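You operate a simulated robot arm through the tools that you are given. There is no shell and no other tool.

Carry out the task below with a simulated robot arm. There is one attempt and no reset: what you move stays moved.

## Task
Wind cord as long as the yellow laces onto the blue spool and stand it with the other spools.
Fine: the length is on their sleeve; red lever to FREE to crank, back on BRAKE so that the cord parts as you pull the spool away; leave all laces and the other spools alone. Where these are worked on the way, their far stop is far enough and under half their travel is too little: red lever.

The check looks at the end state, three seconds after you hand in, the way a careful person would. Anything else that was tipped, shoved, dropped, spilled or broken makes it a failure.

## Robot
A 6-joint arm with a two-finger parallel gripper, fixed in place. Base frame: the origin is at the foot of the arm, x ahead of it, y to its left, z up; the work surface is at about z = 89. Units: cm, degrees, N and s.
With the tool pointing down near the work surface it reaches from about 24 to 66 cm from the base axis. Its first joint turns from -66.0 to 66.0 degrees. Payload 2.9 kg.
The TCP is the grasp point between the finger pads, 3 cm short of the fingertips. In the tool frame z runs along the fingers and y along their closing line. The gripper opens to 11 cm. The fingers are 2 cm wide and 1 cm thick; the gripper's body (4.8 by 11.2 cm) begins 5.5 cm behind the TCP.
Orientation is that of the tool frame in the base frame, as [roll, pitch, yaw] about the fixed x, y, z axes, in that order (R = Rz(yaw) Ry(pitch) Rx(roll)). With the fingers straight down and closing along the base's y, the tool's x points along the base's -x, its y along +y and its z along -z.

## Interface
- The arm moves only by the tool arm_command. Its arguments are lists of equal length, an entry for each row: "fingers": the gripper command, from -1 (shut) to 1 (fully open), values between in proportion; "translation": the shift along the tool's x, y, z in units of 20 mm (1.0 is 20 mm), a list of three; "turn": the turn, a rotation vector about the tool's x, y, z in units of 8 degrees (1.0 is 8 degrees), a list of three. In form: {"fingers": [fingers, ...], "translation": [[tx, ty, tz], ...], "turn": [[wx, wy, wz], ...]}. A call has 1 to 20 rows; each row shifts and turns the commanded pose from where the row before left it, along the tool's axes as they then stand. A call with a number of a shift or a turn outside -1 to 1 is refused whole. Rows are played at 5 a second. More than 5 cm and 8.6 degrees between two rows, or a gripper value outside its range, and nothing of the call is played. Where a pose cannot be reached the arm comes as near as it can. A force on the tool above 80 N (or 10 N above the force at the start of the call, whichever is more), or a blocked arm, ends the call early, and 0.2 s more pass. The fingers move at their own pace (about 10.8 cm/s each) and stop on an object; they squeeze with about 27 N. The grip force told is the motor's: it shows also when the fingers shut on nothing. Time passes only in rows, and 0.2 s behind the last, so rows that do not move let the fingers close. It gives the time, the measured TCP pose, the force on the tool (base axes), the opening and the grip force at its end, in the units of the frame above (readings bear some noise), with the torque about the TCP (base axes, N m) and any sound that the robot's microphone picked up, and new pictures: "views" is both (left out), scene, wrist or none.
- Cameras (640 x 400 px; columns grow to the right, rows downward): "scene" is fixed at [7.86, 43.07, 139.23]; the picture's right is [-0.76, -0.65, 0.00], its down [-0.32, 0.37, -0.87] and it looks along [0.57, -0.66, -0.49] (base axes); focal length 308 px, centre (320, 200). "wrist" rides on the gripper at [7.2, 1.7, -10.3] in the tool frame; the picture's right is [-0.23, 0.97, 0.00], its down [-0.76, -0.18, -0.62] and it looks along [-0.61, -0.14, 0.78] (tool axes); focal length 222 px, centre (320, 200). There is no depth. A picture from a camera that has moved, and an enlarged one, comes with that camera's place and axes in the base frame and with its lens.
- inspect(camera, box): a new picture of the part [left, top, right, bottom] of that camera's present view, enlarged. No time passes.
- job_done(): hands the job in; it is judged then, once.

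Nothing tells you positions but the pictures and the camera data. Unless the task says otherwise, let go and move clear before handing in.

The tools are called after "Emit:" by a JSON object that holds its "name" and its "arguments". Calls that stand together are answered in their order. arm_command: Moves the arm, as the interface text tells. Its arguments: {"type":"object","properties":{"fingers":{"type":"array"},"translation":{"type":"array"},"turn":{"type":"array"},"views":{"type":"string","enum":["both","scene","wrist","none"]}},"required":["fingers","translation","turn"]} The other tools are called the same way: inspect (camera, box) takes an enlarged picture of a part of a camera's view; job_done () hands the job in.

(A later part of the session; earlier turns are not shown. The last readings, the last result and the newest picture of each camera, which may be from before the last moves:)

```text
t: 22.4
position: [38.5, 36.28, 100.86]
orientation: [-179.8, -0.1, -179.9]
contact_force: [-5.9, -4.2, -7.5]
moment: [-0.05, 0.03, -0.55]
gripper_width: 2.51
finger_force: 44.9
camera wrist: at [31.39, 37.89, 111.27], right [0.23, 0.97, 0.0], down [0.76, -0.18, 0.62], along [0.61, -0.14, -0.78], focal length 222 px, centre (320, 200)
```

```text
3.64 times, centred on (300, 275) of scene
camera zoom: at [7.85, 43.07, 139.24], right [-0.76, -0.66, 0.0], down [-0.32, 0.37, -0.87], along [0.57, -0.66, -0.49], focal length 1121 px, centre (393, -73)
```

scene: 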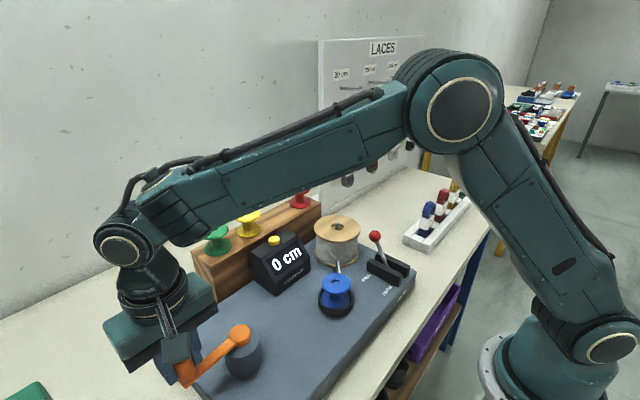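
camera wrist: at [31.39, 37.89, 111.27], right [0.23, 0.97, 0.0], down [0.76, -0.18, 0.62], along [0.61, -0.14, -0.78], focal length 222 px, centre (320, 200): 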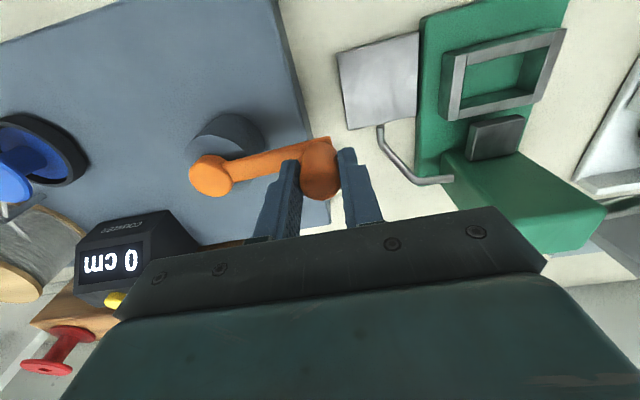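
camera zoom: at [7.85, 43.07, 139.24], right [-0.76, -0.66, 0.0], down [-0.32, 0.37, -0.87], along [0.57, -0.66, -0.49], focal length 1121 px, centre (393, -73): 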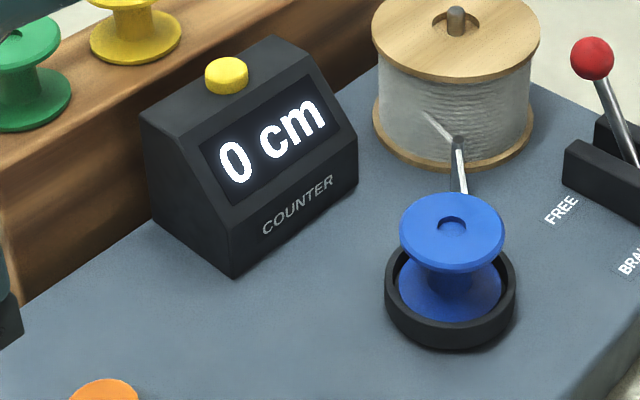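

The counter still shows 0 after a quarter turn clockwise, so I suspect the other sense. I turn back and a quarter turn past the start counter-clockwise.

Emit:
{"name": "arm_command", "arguments": {"fingers": [-1, -1, -1, -1, -1, -1, -1, -1, -1, -1, -1, -1, -1, -1, -1], "translation": [[0.951, -0.1, 0], [0.91, -0.2956, 0], [0.828, -0.478, 0], [0.711, -0.64, 0], [0.562, -0.774, 0], [0.389, -0.874, 0], [0.199, -0.9356, 0], [0, -0.9565, 0], [-0.199, -0.9356, 0], [-0.389, -0.874, 0], [-0.562, -0.774, 0], [-0.711, -0.64, 0], [-0.828, -0.478, 0], [-0.91, -0.2956, 0], [-0.951, -0.1, 0]], "turn": [[0, 0, 0], [0, 0, 0], [0, 0, 0], [0, 0, 0], [0, 0, 0], [0, 0, 0], [0, 0, 0], [0, 0, 0], [0, 0, 0], [0, 0, 0], [0, 0, 0], [0, 0, 0], [0, 0, 0], [0, 0, 0], [0, 0, 0]]}}

Emit:
{"name": "inspect", "arguments": {"camera": "scene", "box": [240, 220, 360, 330]}}

Emit:
{"name": "inspect", "arguments": {"camera": "wrist", "box": [120, 60, 440, 260]}}

```text
t: 25.6
position: [38.51, 17.86, 100.91]
orientation: [-179.8, -0.3, -179.9]
contact_force: [-6.4, 3.5, -8.7]
moment: [0.26, -0.16, 0.66]
gripper_width: 2.52
finger_force: 44.8
camera wrist: at [31.33, 19.53, 111.32], right [0.23, 0.97, 0.0], down [0.76, -0.18, 0.62], along [0.6, -0.14, -0.78], focal length 222 px, centre (320, 200)
```

scene: 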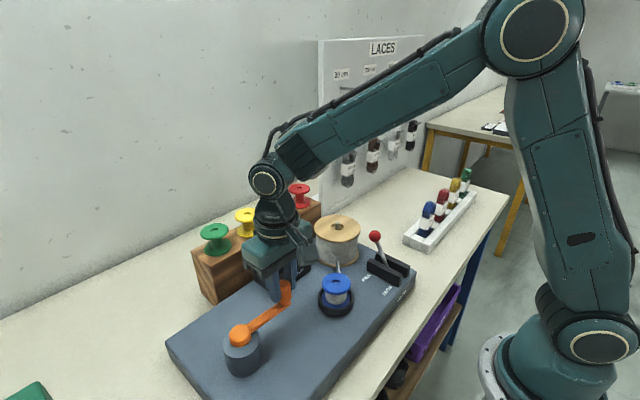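
wrist: 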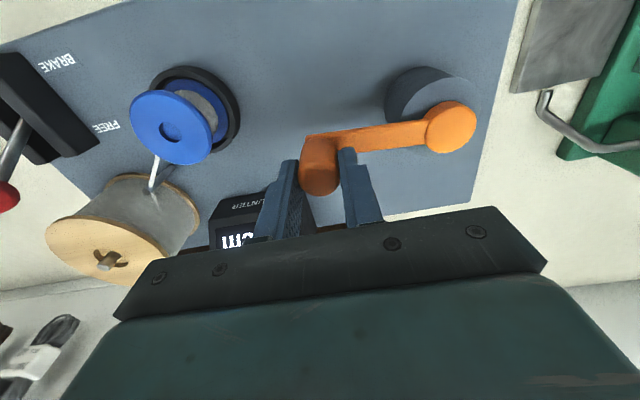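

```text
3.64 times, centred on (300, 275) of scene
camera zoom: at [7.85, 43.09, 139.23], right [-0.76, -0.65, 0.0], down [-0.32, 0.37, -0.87], along [0.57, -0.66, -0.49], focal length 1121 px, centre (393, -73)
```

zoom: 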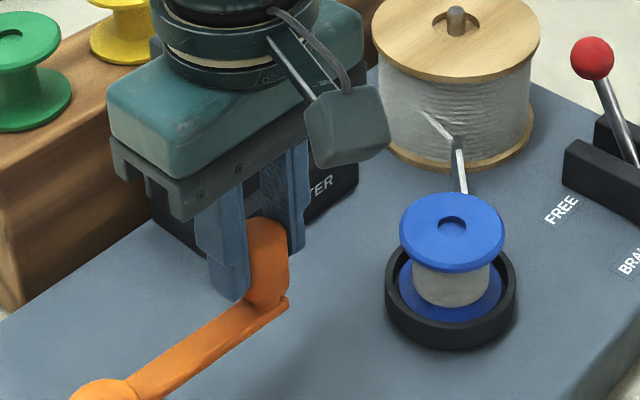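

```text
2.00 times, centred on (280, 160) of wrist
camera zoom: at [31.33, 19.53, 111.32], right [0.23, 0.97, 0.0], down [0.76, -0.18, 0.62], along [0.6, -0.14, -0.78], focal length 444 px, centre (400, 280)
```

zoom: 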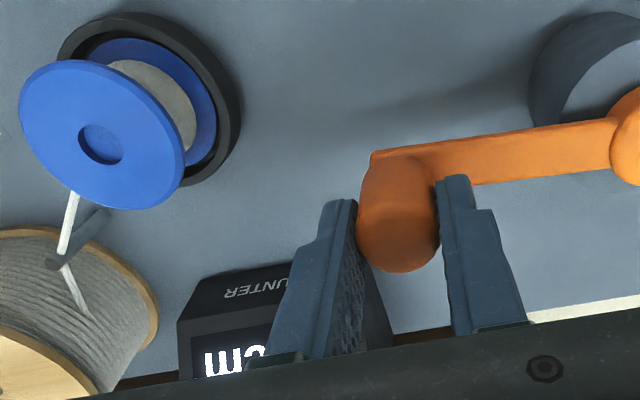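

Counter-clockwise is the winding sense: cord is now on the blue spool. The counter is hidden by the gripper, so I go 60° further and read it.

Emit:
{"name": "arm_command", "arguments": {"fingers": [-1, -1, -1, -1, -1], "translation": [[-0.951, 0.1, 0], [-0.91, 0.2956, 0], [-0.828, 0.478, 0], [-0.711, 0.64, 0], [-0.562, 0.774, 0]], "turn": [[0, 0, 0], [0, 0, 0], [0, 0, 0], [0, 0, 0], [0, 0, 0]]}}

Emit:
{"name": "inspect", "arguments": {"camera": "scene", "box": [240, 220, 360, 330]}}

Emit:
{"name": "inspect", "arguments": {"camera": "wrist", "box": [60, 60, 380, 260]}}

```text
t: 26.8
position: [47.28, 22.14, 100.98]
orientation: [180.0, 0.7, 179.2]
contact_force: [39.1, -25.2, -6.2]
moment: [-0.66, -1.07, 0.08]
gripper_width: 2.49
finger_force: 44.6
camera wrist: at [40.05, 23.92, 111.32], right [0.24, 0.97, 0.0], down [0.75, -0.19, 0.63], along [0.61, -0.15, -0.77], focal length 222 px, centre (320, 200)
```

scene: 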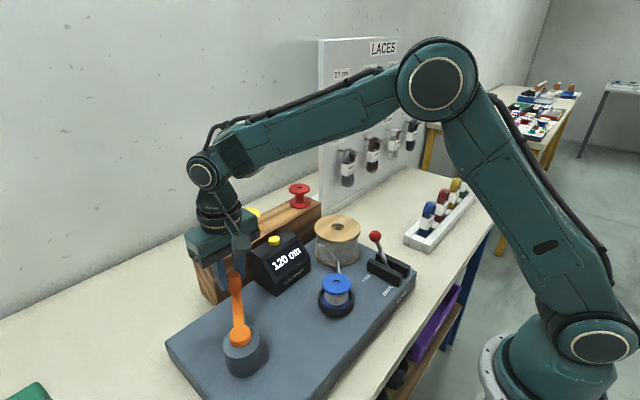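
wrist: 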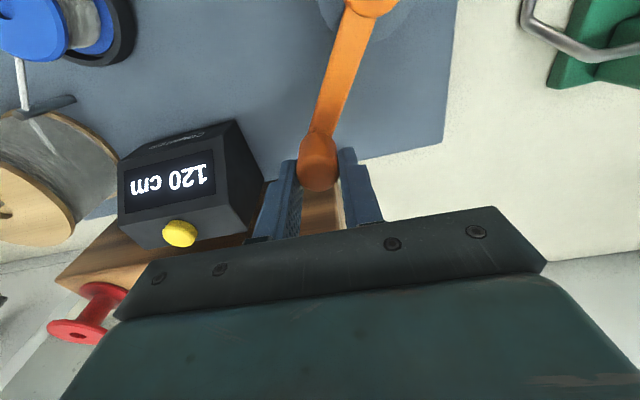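

```text
3.64 times, centred on (300, 275) of scene
camera zoom: at [7.98, 43.01, 139.25], right [-0.76, -0.65, 0.0], down [-0.32, 0.37, -0.87], along [0.57, -0.66, -0.49], focal length 1121 px, centre (393, -73)
```

zoom: 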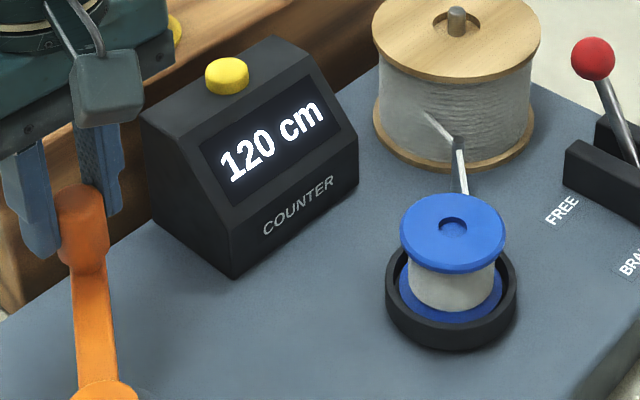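

```text
2.00 times, centred on (220, 160) of wrist
camera zoom: at [40.05, 23.92, 111.32], right [0.24, 0.97, 0.0], down [0.75, -0.19, 0.63], along [0.61, -0.15, -0.77], focal length 444 px, centre (520, 280)
```

zoom: 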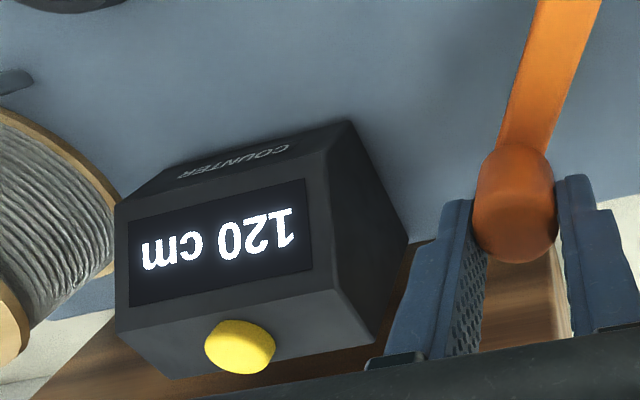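

The counter already reads 120 cm, so the crank winds fast (and maybe in steps); 140 cm is close. There's a side force on the tool, so I hold still for a moment and re-read before moving on.

Emit:
{"name": "arm_command", "arguments": {"fingers": [-1], "translation": [[0, 0, 0]], "turn": [[0, 0, 0]]}}

Emit:
{"name": "inspect", "arguments": {"camera": "scene", "box": [170, 200, 350, 390]}}

```text
t: 27.2
position: [47.21, 22.07, 100.98]
orientation: [180.0, 0.7, 179.3]
contact_force: [40.4, -24.7, 1.8]
moment: [-0.66, -1.04, 0.07]
gripper_width: 2.53
finger_force: 45.5
camera wrist: at [39.98, 23.87, 111.33], right [0.24, 0.97, 0.0], down [0.75, -0.19, 0.63], along [0.61, -0.15, -0.78], focal length 222 px, centre (320, 200)
```

scene: 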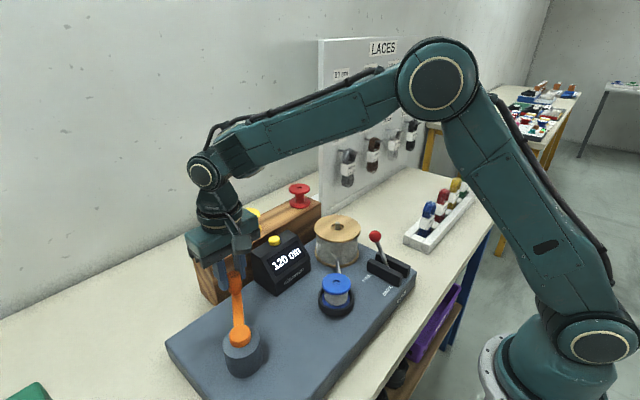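
wrist: 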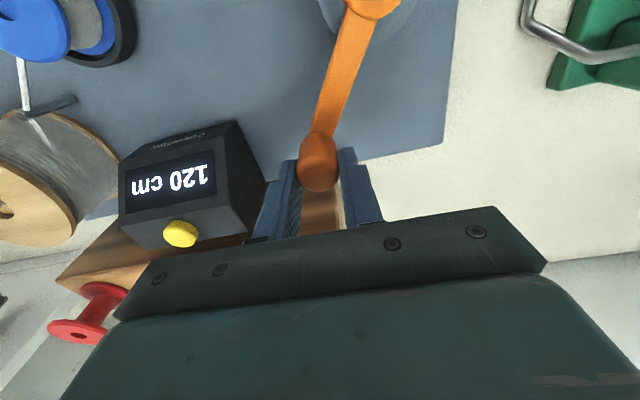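

```text
2.11 times, centred on (260, 295) of scene
camera zoom: at [7.97, 43.0, 139.25], right [-0.76, -0.65, 0.0], down [-0.32, 0.37, -0.87], along [0.57, -0.66, -0.49], focal length 649 px, centre (446, 0)
```

zoom: 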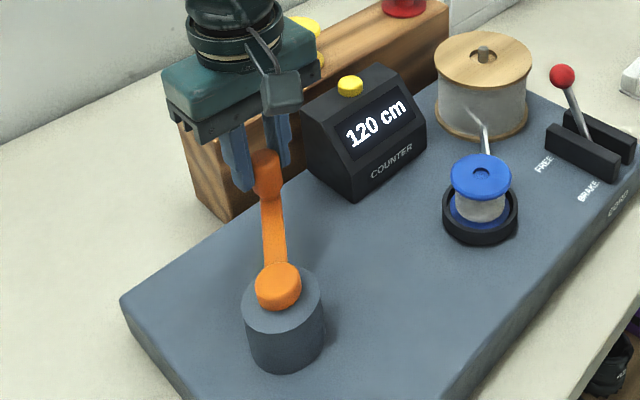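

The counter reads 120 cm, steady; the knob has crept along the pads, which explains the side force. I open slightly to relax the hold, check the knob, and regrip.

Emit:
{"name": "arm_command", "arguments": {"fingers": [-0.2, -0.2, -0.2], "translation": [[0, 0, 0], [0, 0, 0], [0, 0, 0]], "turn": [[0, 0, 0], [0, 0, 0], [0, 0, 0]]}}

Emit:
{"name": "inspect", "arguments": {"camera": "wrist", "box": [120, 80, 440, 260]}}

Emit:
{"name": "inspect", "arguments": {"camera": "scene", "box": [170, 200, 350, 390]}}

```text
t: 28.0
position: [46.67, 22.61, 100.89]
orientation: [-180.0, 0.0, -180.0]
contact_force: [0.8, -0.1, -0.1]
moment: [-0.03, 0.02, -0.02]
gripper_width: 4.4
finger_force: 0.1
camera wrist: at [39.54, 24.17, 111.28], right [0.23, 0.97, 0.0], down [0.76, -0.18, 0.62], along [0.61, -0.14, -0.78], focal length 222 px, centre (320, 200)
```

scene: 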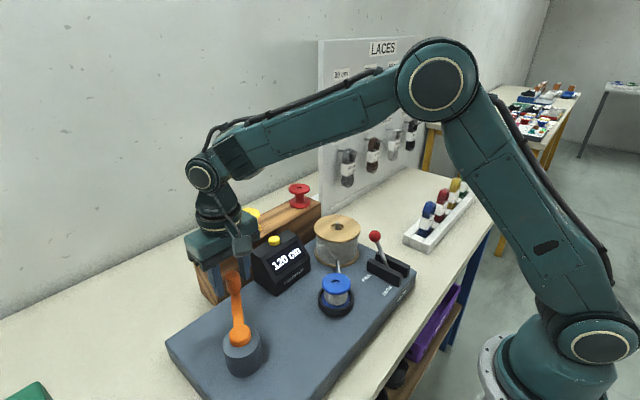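
wrist: 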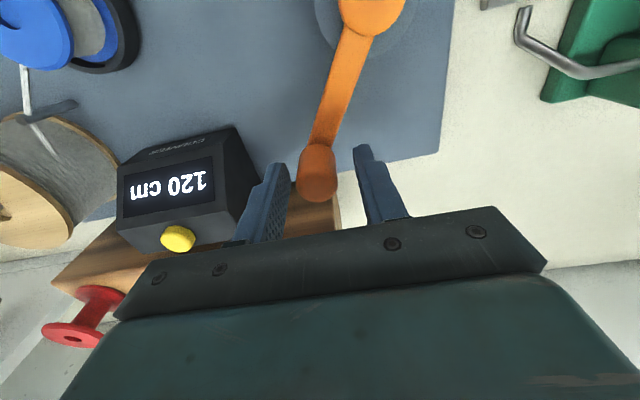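

```text
2.00 times, centred on (280, 170) of wrist
camera zoom: at [39.54, 24.17, 111.28], right [0.23, 0.97, 0.0], down [0.76, -0.18, 0.62], along [0.61, -0.14, -0.78], focal length 444 px, centre (400, 260)
```

zoom: 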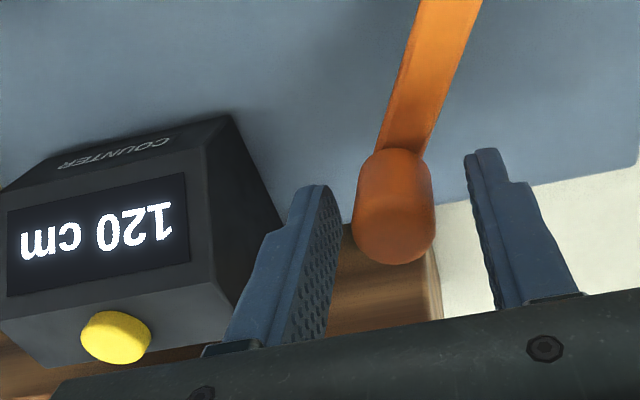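

```text
2.11 times, centred on (260, 295) of scene
camera zoom: at [7.86, 43.07, 139.23], right [-0.76, -0.65, 0.0], down [-0.32, 0.37, -0.87], along [0.57, -0.66, -0.49], focal length 649 px, centre (446, 0)
```

zoom: 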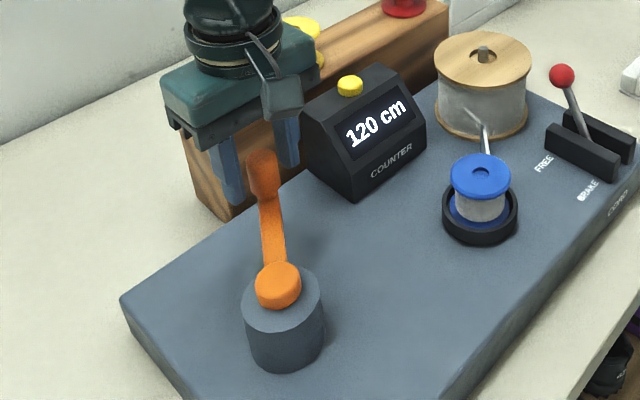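

The crank stays put with the counter at 120 cm, and the knob sits between the fingers. I regrip and turn only 12° further.

Emit:
{"name": "arm_command", "arguments": {"fingers": [-1, -1, -1, -1, -1], "translation": [[0, -0.08, 0], [0, 0, 0], [0, 0, 0], [-0.217, 0.427, 0], [-0.1716, 0.447, 0]], "turn": [[0, 0, 0], [0, 0, 0], [0, 0, 0], [0, 0, 0], [0, 0, 0]]}}

Emit:
{"name": "inspect", "arguments": {"camera": "scene", "box": [170, 200, 350, 390]}}

```text
t: 29.2
position: [47.56, 23.84, 101.07]
orientation: [179.9, 0.1, 179.8]
contact_force: [12.9, -8.8, -4.9]
moment: [-0.36, -0.28, 0.45]
gripper_width: 2.5
finger_force: 44.7
camera wrist: at [40.33, 25.63, 111.29], right [0.23, 0.97, 0.0], down [0.76, -0.18, 0.62], along [0.61, -0.14, -0.78], focal length 222 px, centre (320, 200)
```

scene: 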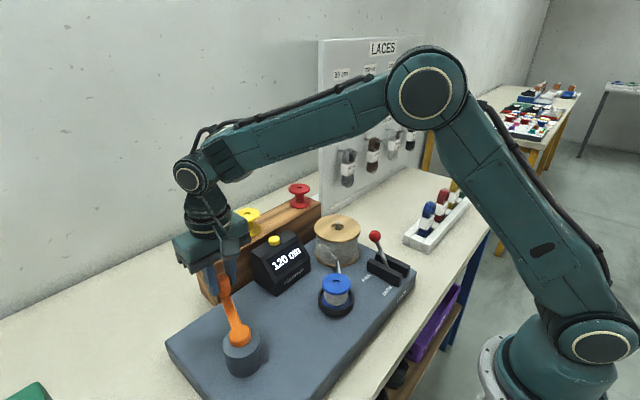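
wrist: 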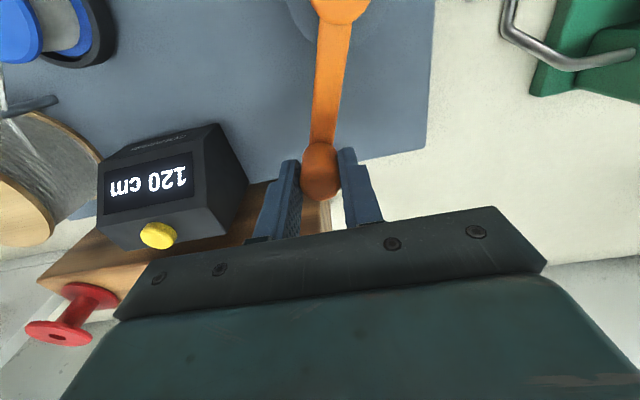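

```text
2.11 times, centred on (260, 295) of scene
camera zoom: at [7.91, 43.05, 139.24], right [-0.76, -0.65, 0.0], down [-0.32, 0.37, -0.87], along [0.57, -0.66, -0.49], focal length 649 px, centre (446, 0)
```

zoom: 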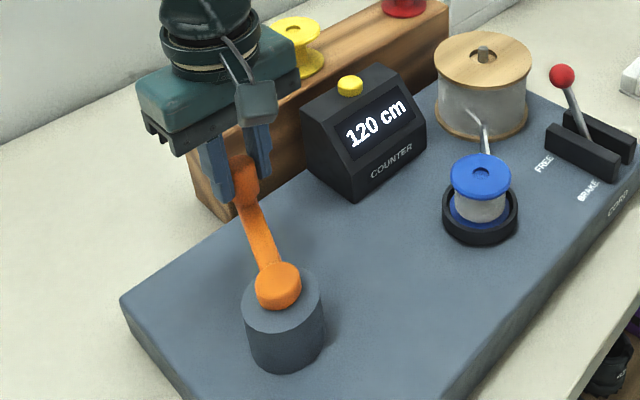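

Still 120 cm. Another 6° step.

Emit:
{"name": "arm_command", "arguments": {"fingers": [-1], "translation": [[-0.124, 0.4625, 0]], "turn": [[0, 0, 0]], "views": "wrist"}}

Emit:
{"name": "inspect", "arguments": {"camera": "scene", "box": [240, 220, 360, 330]}}

```text
t: 29.6
position: [47.63, 24.97, 100.92]
orientation: [-180.0, -0.1, 179.9]
contact_force: [19.3, -6.2, -19.4]
moment: [-0.2, -1.05, 0.09]
gripper_width: 2.49
finger_force: 44.9
camera wrist: at [40.51, 26.58, 111.31], right [0.23, 0.97, 0.0], down [0.76, -0.18, 0.62], along [0.61, -0.14, -0.78], focal length 222 px, centre (320, 200)
```

wrist: 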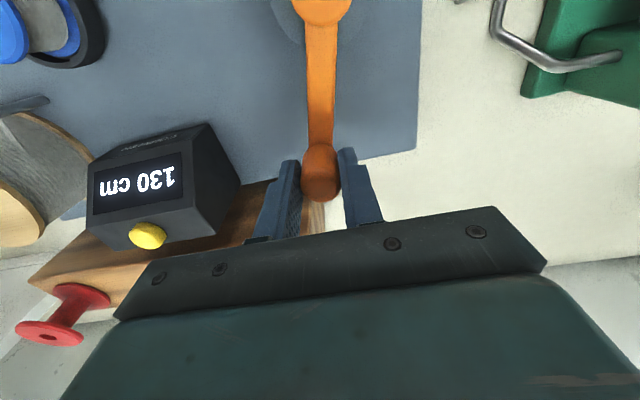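

```text
3.64 times, centred on (300, 275) of scene
camera zoom: at [7.95, 43.07, 139.23], right [-0.76, -0.65, 0.0], down [-0.32, 0.37, -0.87], along [0.57, -0.66, -0.49], focal length 1121 px, centre (393, -73)
```

zoom: 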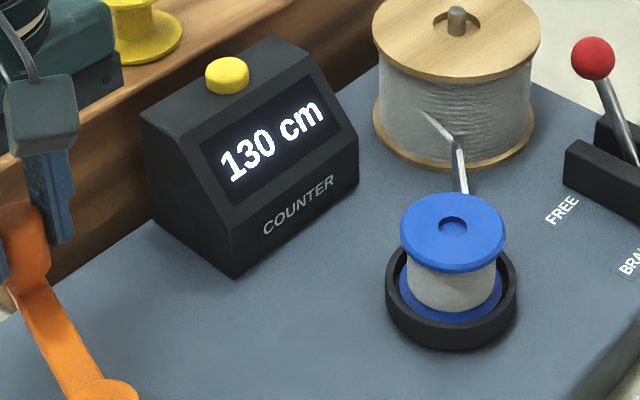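

Now 130 cm, so it counts in tens. I continue in small steps.

Emit:
{"name": "arm_command", "arguments": {"fingers": [-1, -1], "translation": [[-0.0436, 0.2355, 0], [-0.031, 0.2374, 0]], "turn": [[0, 0, 0], [0, 0, 0]], "views": "wrist"}}

```text
t: 30.2
position: [47.9, 25.82, 100.97]
orientation: [180.0, -0.1, -179.8]
contact_force: [14.7, -7.5, -12.4]
moment: [-0.26, 0.1, 0.44]
gripper_width: 2.52
finger_force: 45.1
camera wrist: at [40.56, 27.56, 111.33], right [0.23, 0.97, 0.0], down [0.76, -0.18, 0.62], along [0.61, -0.14, -0.78], focal length 222 px, centre (320, 200)
```

wrist: 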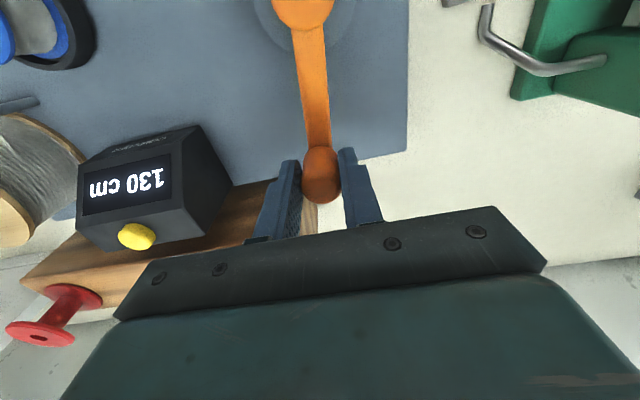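

Still 130 cm at about 354°. Another 3°.

Emit:
{"name": "arm_command", "arguments": {"fingers": [-1], "translation": [[-0.019, 0.2388, 0]], "turn": [[0, 0, 0]], "views": "wrist"}}

```text
t: 30.6
position: [47.64, 26.51, 100.99]
orientation: [180.0, -0.1, 180.0]
contact_force: [12.6, -6.3, -12.2]
moment: [-0.19, 0.01, 0.41]
gripper_width: 2.46
finger_force: 45.3
camera wrist: at [40.54, 28.14, 111.33], right [0.23, 0.97, 0.0], down [0.76, -0.18, 0.62], along [0.61, -0.14, -0.78], focal length 222 px, centre (320, 200)
```

wrist: 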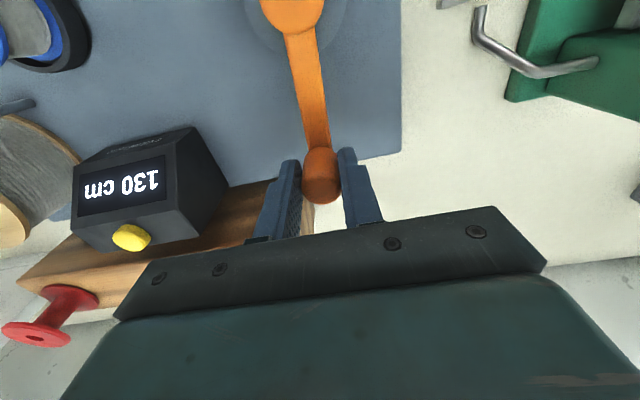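

Still 130 cm; next 3°.

Emit:
{"name": "arm_command", "arguments": {"fingers": [-1], "translation": [[-0.006, 0.2394, 0]], "turn": [[0, 0, 0]], "views": "wrist"}}

```text
t: 31.0
position: [47.61, 27.0, 100.99]
orientation: [-179.9, -0.2, -180.0]
contact_force: [8.6, -4.3, -16.7]
moment: [-0.1, -0.23, 0.33]
gripper_width: 2.51
finger_force: 44.6
camera wrist: at [40.54, 28.61, 111.36], right [0.23, 0.97, 0.0], down [0.76, -0.18, 0.62], along [0.6, -0.14, -0.78], focal length 222 px, centre (320, 200)
```

wrist: 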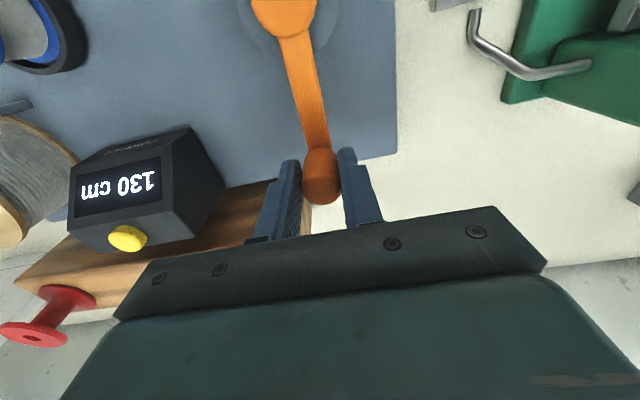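

Still 130 cm at about 0°. Next 3°.

Emit:
{"name": "arm_command", "arguments": {"fingers": [-1], "translation": [[0.006, 0.2394, 0]], "turn": [[0, 0, 0]], "views": "wrist"}}

```text
t: 31.4
position: [47.57, 27.33, 101.03]
orientation: [-179.9, -0.1, -179.9]
contact_force: [0.6, -5.7, -11.3]
moment: [-0.14, 0.24, 0.39]
gripper_width: 2.48
finger_force: 44.9
camera wrist: at [40.51, 29.05, 111.38], right [0.23, 0.97, 0.0], down [0.76, -0.18, 0.62], along [0.6, -0.14, -0.78], focal length 222 px, centre (320, 200)
```

wrist: 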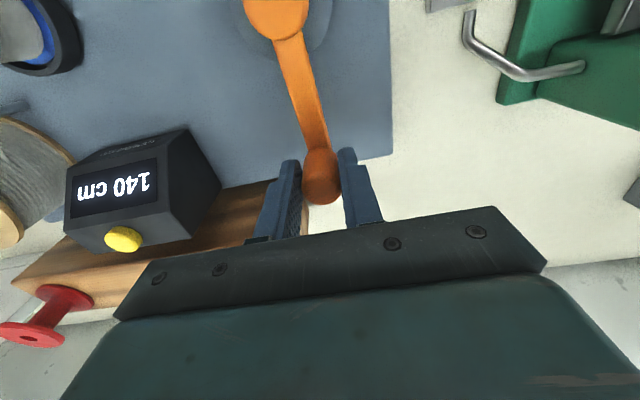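

The counter just turned to 140 cm. From the steps, 10 cm take about 20° of crank and it rounds to tens, so I go about 9° further to the middle of the 140 window.

Emit:
{"name": "arm_command", "arguments": {"fingers": [-1, -1, -1], "translation": [[0.019, 0.2388, 0], [0.031, 0.2374, 0], [0.0436, 0.2355, 0]], "turn": [[0, 0, 0], [0, 0, 0], [0, 0, 0]], "views": "both"}}

```text
t: 32.2
position: [47.55, 28.81, 101.02]
orientation: [179.9, 0.2, 180.0]
contact_force: [5.0, -7.0, -1.8]
moment: [-0.25, -0.12, 0.54]
gripper_width: 2.49
finger_force: 45.1
camera wrist: at [40.38, 30.48, 111.37], right [0.23, 0.97, 0.0], down [0.76, -0.18, 0.63], along [0.61, -0.14, -0.78], focal length 222 px, centre (320, 200)
```

scene: 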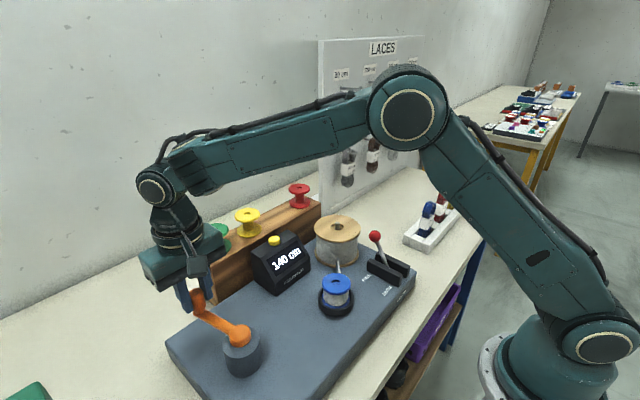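
wrist: 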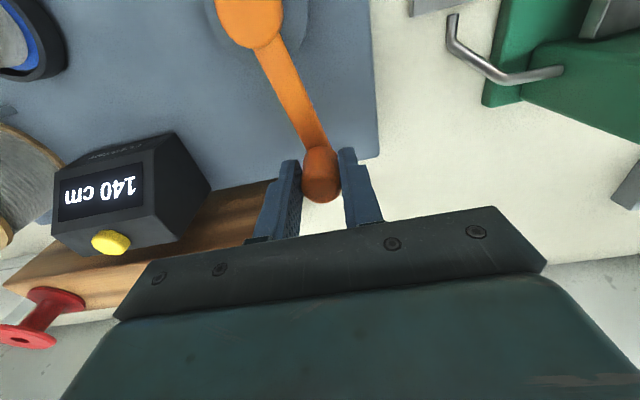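

The counter shows 140 cm with the crank near the middle of that step. I let go of the knob, rise, and head back over the lever.

Emit:
{"name": "arm_command", "arguments": {"fingers": [-0.2, -0.2, -0.2, -0.2, -0.2, -0.2, -0.2, -0.2, -0.2], "translation": [[0, 0, 0], [0, 0, 0], [0, 0, -0.5], [0, 0, -0.9], [0, 0, -0.9], [0, 0, -0.9], [0, 0, -0.9], [0, 0, -0.9], [0, 0, -0.9]], "turn": [[0, 0, 0], [0, 0, 0], [0, 0, 0], [0, 0, 0], [0, 0, 0], [0, 0, 0], [0, 0, 0], [0, 0, 0], [0, 0, 0]]}}

Emit:
{"name": "inspect", "arguments": {"camera": "scene", "box": [170, 170, 370, 390]}}

```text
t: 34.2
position: [47.58, 28.64, 112.71]
orientation: [180.0, 0.0, 180.0]
contact_force: [0.5, 0.3, -0.1]
moment: [0.0, 0.02, -0.02]
gripper_width: 4.4
finger_force: 0.1
camera wrist: at [40.38, 30.42, 123.08], right [0.23, 0.97, 0.0], down [0.76, -0.18, 0.62], along [0.61, -0.14, -0.78], focal length 222 px, centre (320, 200)
```

scene: 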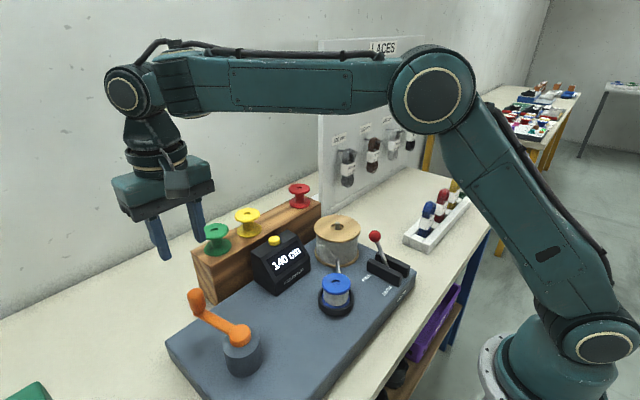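
wrist: 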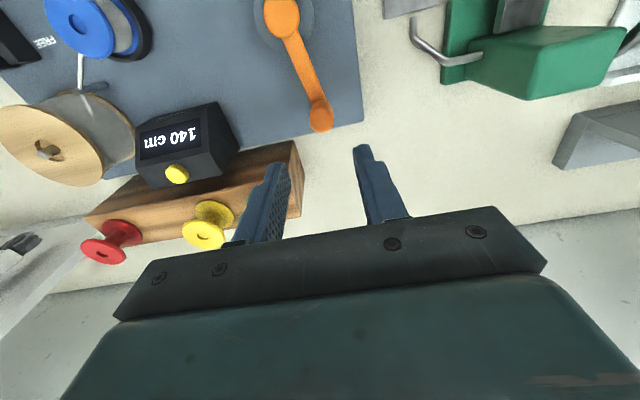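

```text
1.82 times, centred on (270, 280) of scene
camera zoom: at [7.86, 43.07, 139.23], right [-0.76, -0.65, 0.0], down [-0.32, 0.37, -0.87], along [0.57, -0.66, -0.49], focal length 561 px, centre (411, 54)
```

zoom: 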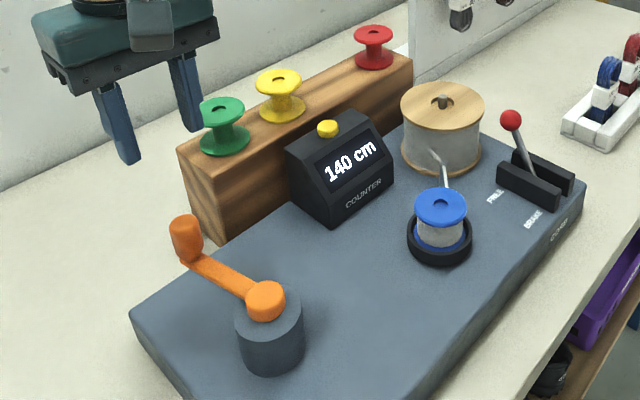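

The crank stays and the counter holds 140 cm. Now I travel back above the lever's ball (about (35.5, -7.9)).

Emit:
{"name": "arm_command", "arguments": {"fingers": [-0.2, -0.2, -0.2, -0.2, -0.2, -0.2, -0.2, -0.2, -0.2, -0.2, -0.2, -0.2, -0.2, -0.2, -0.2, -0.2, -0.2, -0.2, -0.2], "translation": [[0.317, -0.96, 0], [0.317, -0.96, 0], [0.317, -0.96, 0], [0.317, -0.96, 0], [0.317, -0.96, 0], [0.317, -0.96, 0], [0.317, -0.96, 0], [0.317, -0.96, 0], [0.317, -0.96, 0], [0.317, -0.96, 0], [0.317, -0.96, 0], [0.317, -0.96, 0], [0.317, -0.96, 0], [0.317, -0.96, 0], [0.317, -0.96, 0], [0.317, -0.96, 0], [0.317, -0.96, 0], [0.317, -0.96, 0], [0.317, -0.96, 0]], "turn": [[0, 0, 0], [0, 0, 0], [0, 0, 0], [0, 0, 0], [0, 0, 0], [0, 0, 0], [0, 0, 0], [0, 0, 0], [0, 0, 0], [0, 0, 0], [0, 0, 0], [0, 0, 0], [0, 0, 0], [0, 0, 0], [0, 0, 0], [0, 0, 0], [0, 0, 0], [0, 0, 0], [0, 0, 0]]}}

Emit:
{"name": "inspect", "arguments": {"camera": "wrist", "box": [220, 0, 420, 125]}}

```text
t: 38.2
position: [35.56, -7.8, 112.6]
orientation: [-179.9, 0.0, 180.0]
contact_force: [0.1, -0.4, -0.3]
moment: [-0.01, 0.0, 0.02]
gripper_width: 4.38
finger_force: 0.1
camera wrist: at [28.34, -6.03, 123.0], right [0.23, 0.97, 0.0], down [0.76, -0.18, 0.62], along [0.61, -0.14, -0.78], focal length 222 px, centre (320, 200)
```

scene: 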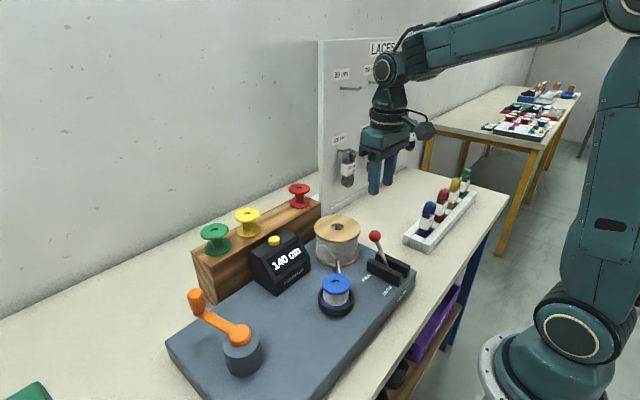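
wrist: 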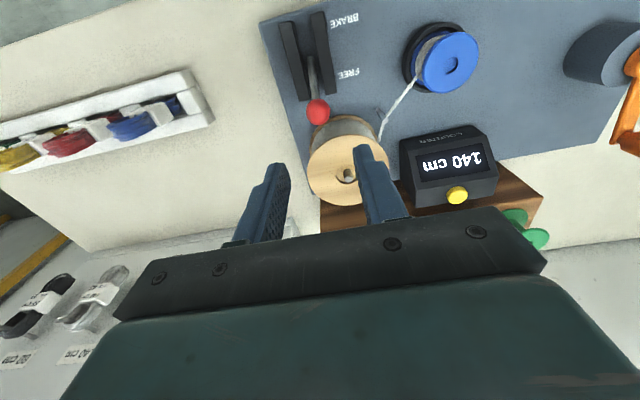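

```text
3.20 times, centred on (320, 62) of wrist
camera zoom: at [28.34, -6.03, 123.0], right [0.23, 0.97, 0.0], down [0.76, -0.18, 0.62], along [0.61, -0.14, -0.78], focal length 711 px, centre (320, 640)
```

zoom: 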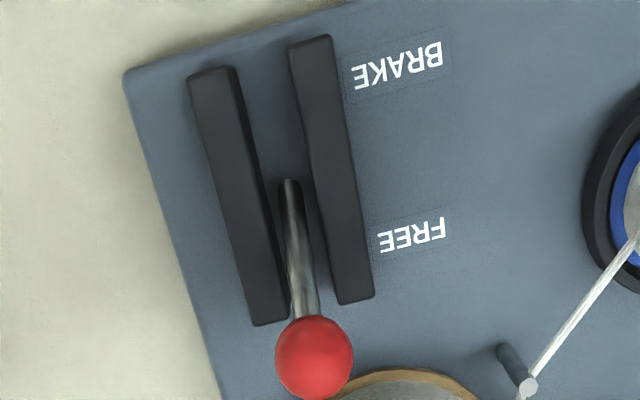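

The ball sits at about (35.7, -7.9), just as expected. I descend around it and close.

Emit:
{"name": "arm_command", "arguments": {"fingers": [-0.2, -0.2, -0.2, -0.2, -0.2, -0.2, -0.2, -0.2, -1, -1, -1], "translation": [[-0.04, -0.04, 0.88], [0, 0, 0.88], [0, 0, 0.88], [0, 0, 0.88], [0, 0, 0.88], [0, 0, 0.88], [0, 0, 0.88], [0, 0, 0.74], [0, 0, 0], [0, 0, 0], [0, 0, 0]], "turn": [[0, 0, 0], [0, 0, 0], [0, 0, 0], [0, 0, 0], [0, 0, 0], [0, 0, 0], [0, 0, 0], [0, 0, 0], [0, 0, 0], [0, 0, 0], [0, 0, 0]]}}

```text
t: 40.6
position: [35.49, -7.93, 98.84]
orientation: [-179.7, 0.0, 179.6]
contact_force: [-1.8, -23.4, 1.9]
moment: [-0.17, 0.19, -0.08]
gripper_width: 2.68
finger_force: 44.7
camera wrist: at [28.42, -6.23, 109.22], right [0.23, 0.97, 0.0], down [0.76, -0.18, 0.62], along [0.61, -0.15, -0.78], focal length 222 px, centre (320, 200)
```

scene: 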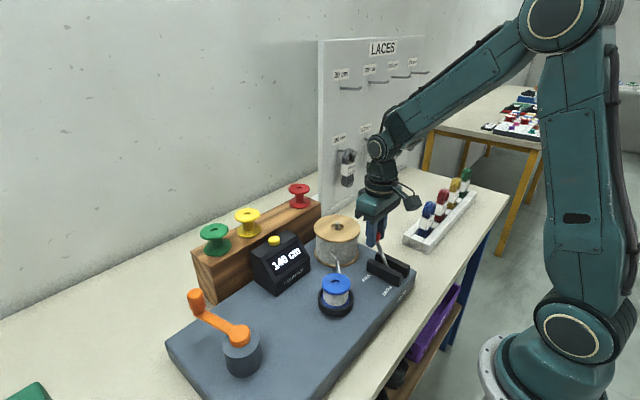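
wrist: 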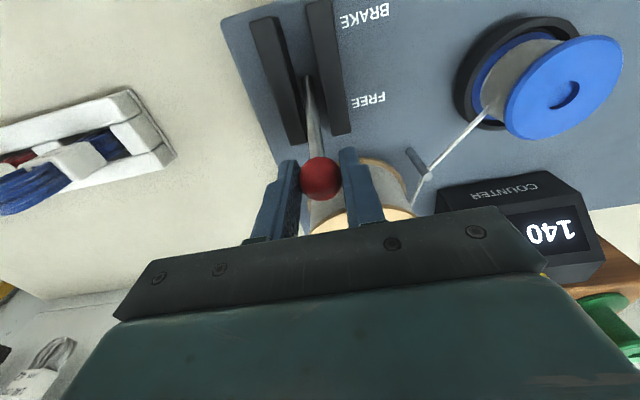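

The ball is gripped. I swing the lever back along its arc to BRAKE (-x), slightly past the expected end to meet the stop.

Emit:
{"name": "arm_command", "arguments": {"fingers": [-1, -1, -1, -1, -1, -1, -1, -1, -1, -1, -1, -1], "translation": [[0, -0.1, 0], [0.3815, 0, -0.2315], [0.407, 0, -0.183], [0.4265, 0, -0.133], [0.439, 0, -0.0805], [0.446, 0, -0.027], [0.446, 0, 0.027], [0.439, 0, 0.0805], [0.4265, 0, 0.133], [0.407, 0, 0.183], [0.3815, 0, 0.2315], [0.1, 0, 0.06]], "turn": [[0, 0, 0], [0, 0, 0], [0, 0, 0], [0, 0, 0], [0, 0, 0], [0, 0, 0], [0, 0, 0], [0, 0, 0], [0, 0, 0], [0, 0, 0], [0, 0, 0], [0, 0, 0]]}}

Emit:
{"name": "inspect", "arguments": {"camera": "wrist", "box": [220, 0, 420, 250]}}

```text
t: 43.2
position: [26.92, -8.21, 98.77]
orientation: [-180.0, -0.1, -179.9]
contact_force: [0.5, -0.2, -0.7]
moment: [0.0, -0.03, 0.0]
gripper_width: 0.02
finger_force: 37.3
camera wrist: at [19.78, -6.4, 109.22], right [0.23, 0.97, 0.0], down [0.76, -0.18, 0.62], along [0.61, -0.14, -0.78], focal length 222 px, centre (320, 200)
```

scene: 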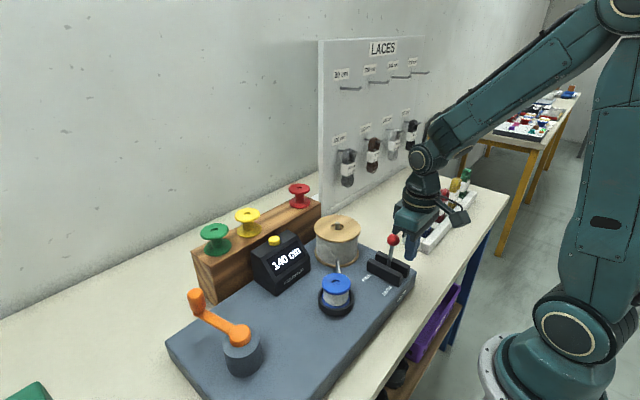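
wrist: 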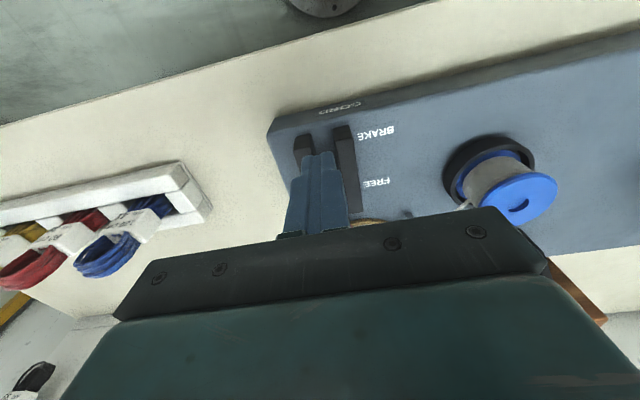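

```text
1.60 times, centred on (320, 125) of wrist
camera zoom: at [19.78, -6.4, 109.22], right [0.23, 0.97, 0.0], down [0.76, -0.18, 0.62], along [0.61, -0.14, -0.78], focal length 355 px, centre (320, 320)
```

zoom: 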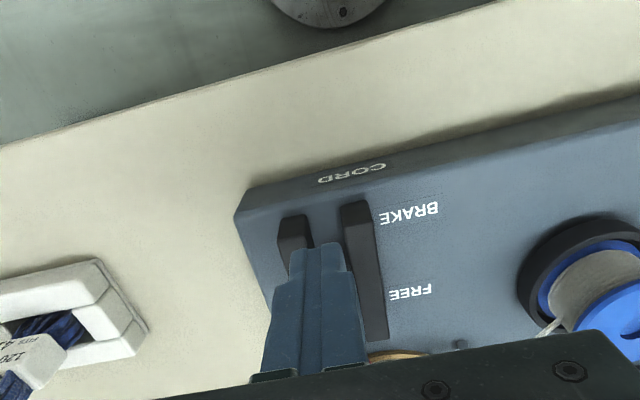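

The fingers slipped off the ball; the lever now stands about upright. I rise straight up and look, then push the ball the rest of the way with closed fingers from its far side.

Emit:
{"name": "arm_command", "arguments": {"fingers": [-1, -1, -1, -1, -1, -1], "translation": [[0, 0, -0.9], [0, 0, -0.9], [0, 0, -0.9], [0, 0, -0.9], [0, 0, -0.9], [0, 0, -0.9]], "turn": [[0, 0, 0], [0, 0, 0], [0, 0, 0], [0, 0, 0], [0, 0, 0], [0, 0, 0]]}}

Emit:
{"name": "inspect", "arguments": {"camera": "scene", "box": [300, 200, 440, 330]}}

Emit:
{"name": "inspect", "arguments": {"camera": "wrist", "box": [220, 50, 420, 200]}}

```text
t: 44.6
position: [26.91, -7.79, 109.68]
orientation: [-180.0, -0.1, -179.9]
contact_force: [-0.9, -0.3, -0.4]
moment: [-0.01, -0.02, 0.01]
gripper_width: 0.0
finger_force: 37.6
camera wrist: at [19.81, -6.17, 120.08], right [0.23, 0.97, 0.0], down [0.76, -0.18, 0.62], along [0.61, -0.14, -0.78], focal length 222 px, centre (320, 200)
```

scene: 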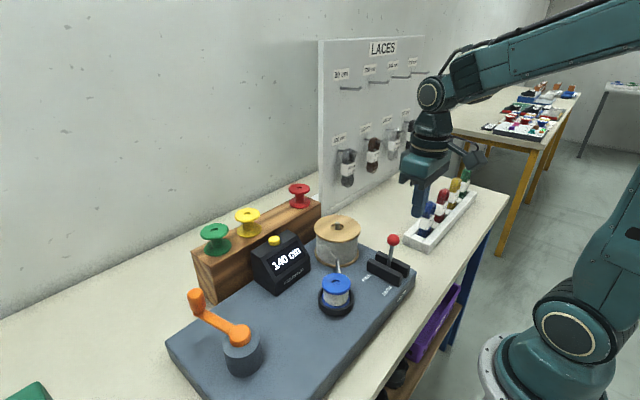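
wrist: 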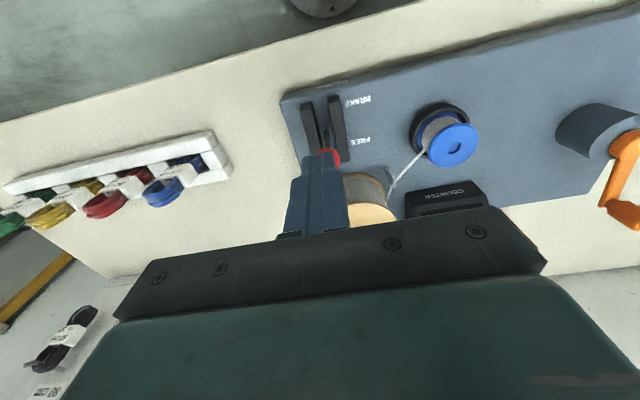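

```text
3.08 times, centred on (370, 265) of scene
camera zoom: at [7.86, 43.07, 139.23], right [-0.76, -0.65, 0.0], down [-0.32, 0.37, -0.87], along [0.57, -0.66, -0.49], focal length 949 px, centre (166, 0)
```

zoom: 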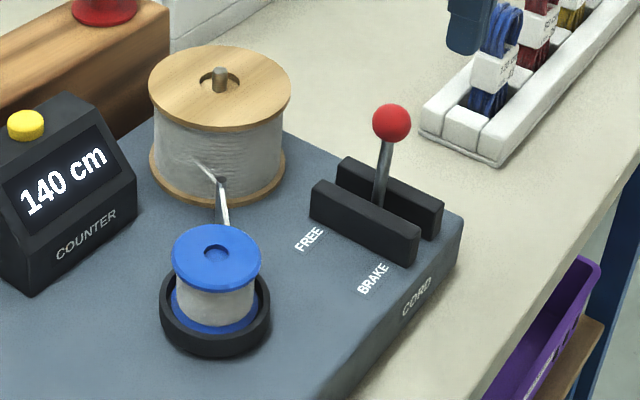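

```text
2.67 times, centred on (320, 125) of wrist
camera zoom: at [19.81, -6.17, 120.08], right [0.23, 0.97, 0.0], down [0.76, -0.18, 0.62], along [0.61, -0.14, -0.78], focal length 592 px, centre (320, 400)
```

zoom: 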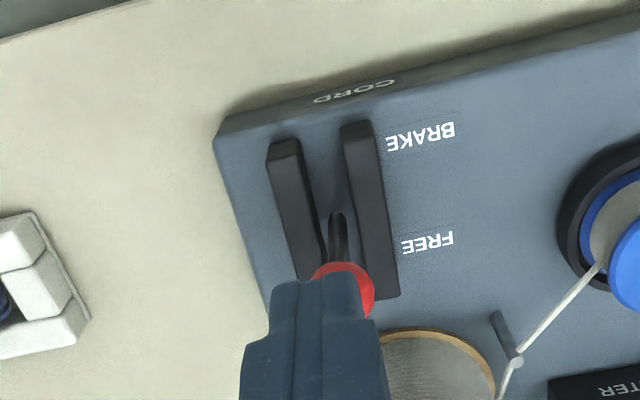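

The ball is near upright at x≈30.8. I go to its far side (x≈34.5) with closed fingers and come down beside it.

Emit:
{"name": "arm_command", "arguments": {"fingers": [-1, -1, -1, -1, -1, -1, -1, -1, -1, -1], "translation": [[-0.95, -0.03, 0], [-0.95, 0, 0], [-0.95, 0, 0], [-0.95, 0, 0], [0, 0, 0.8], [0, 0, 0.8], [0, 0, 0.8], [0, 0, 0.8], [0, 0, 0.8], [0, 0, 0.8]], "turn": [[0, 0, 0], [0, 0, 0], [0, 0, 0], [0, 0, 0], [0, 0, 0], [0, 0, 0], [0, 0, 0], [0, 0, 0], [0, 0, 0], [0, 0, 0]]}}

Emit:
{"name": "inspect", "arguments": {"camera": "wrist", "box": [220, 0, 420, 250]}}

Emit:
{"name": "inspect", "arguments": {"camera": "scene", "box": [300, 200, 440, 330]}}

```text
t: 46.8
position: [34.77, -8.23, 99.99]
orientation: [179.9, 0.0, 180.0]
contact_force: [-0.4, 0.7, 0.9]
moment: [0.02, -0.01, 0.01]
gripper_width: 0.0
finger_force: 37.8
camera wrist: at [27.46, -6.49, 110.4], right [0.23, 0.97, 0.0], down [0.76, -0.18, 0.62], along [0.61, -0.14, -0.78], focal length 222 px, centre (320, 200)
```

scene: 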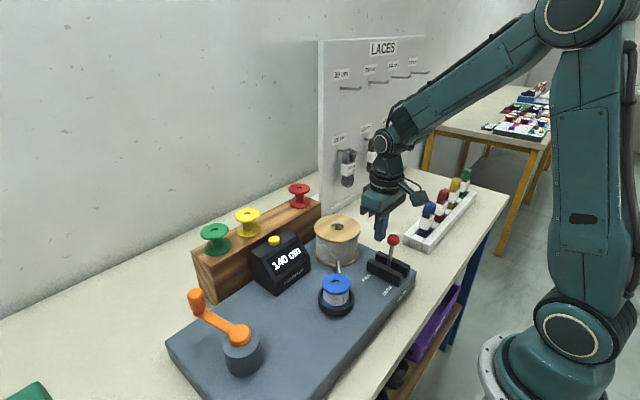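
wrist: 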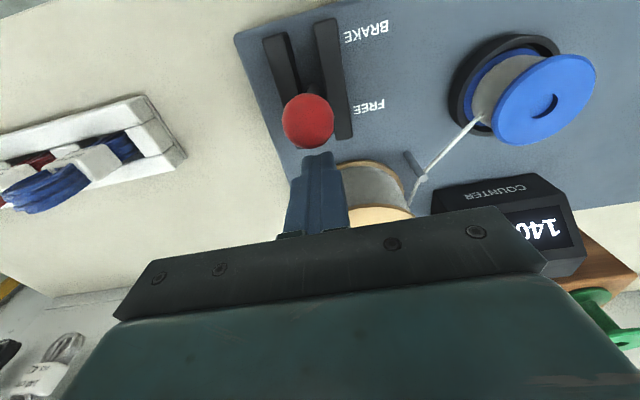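

```text
1.60 times, centred on (320, 125) of wrist
camera zoom: at [27.46, -6.49, 110.4], right [0.23, 0.97, 0.0], down [0.76, -0.18, 0.62], along [0.61, -0.14, -0.78], focal length 355 px, centre (320, 320)
```

zoom: 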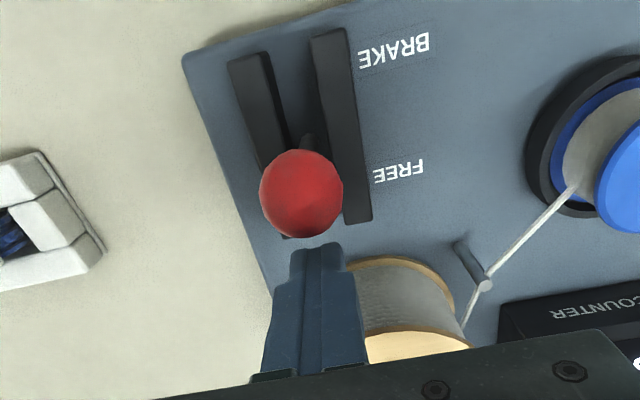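

```text
3.08 times, centred on (370, 265) of scene
camera zoom: at [7.87, 43.07, 139.23], right [-0.76, -0.65, 0.0], down [-0.32, 0.37, -0.87], along [0.57, -0.66, -0.49], focal length 949 px, centre (166, 0)
```

zoom: 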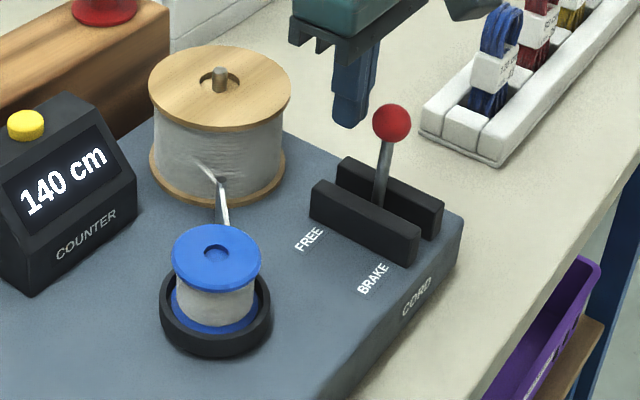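

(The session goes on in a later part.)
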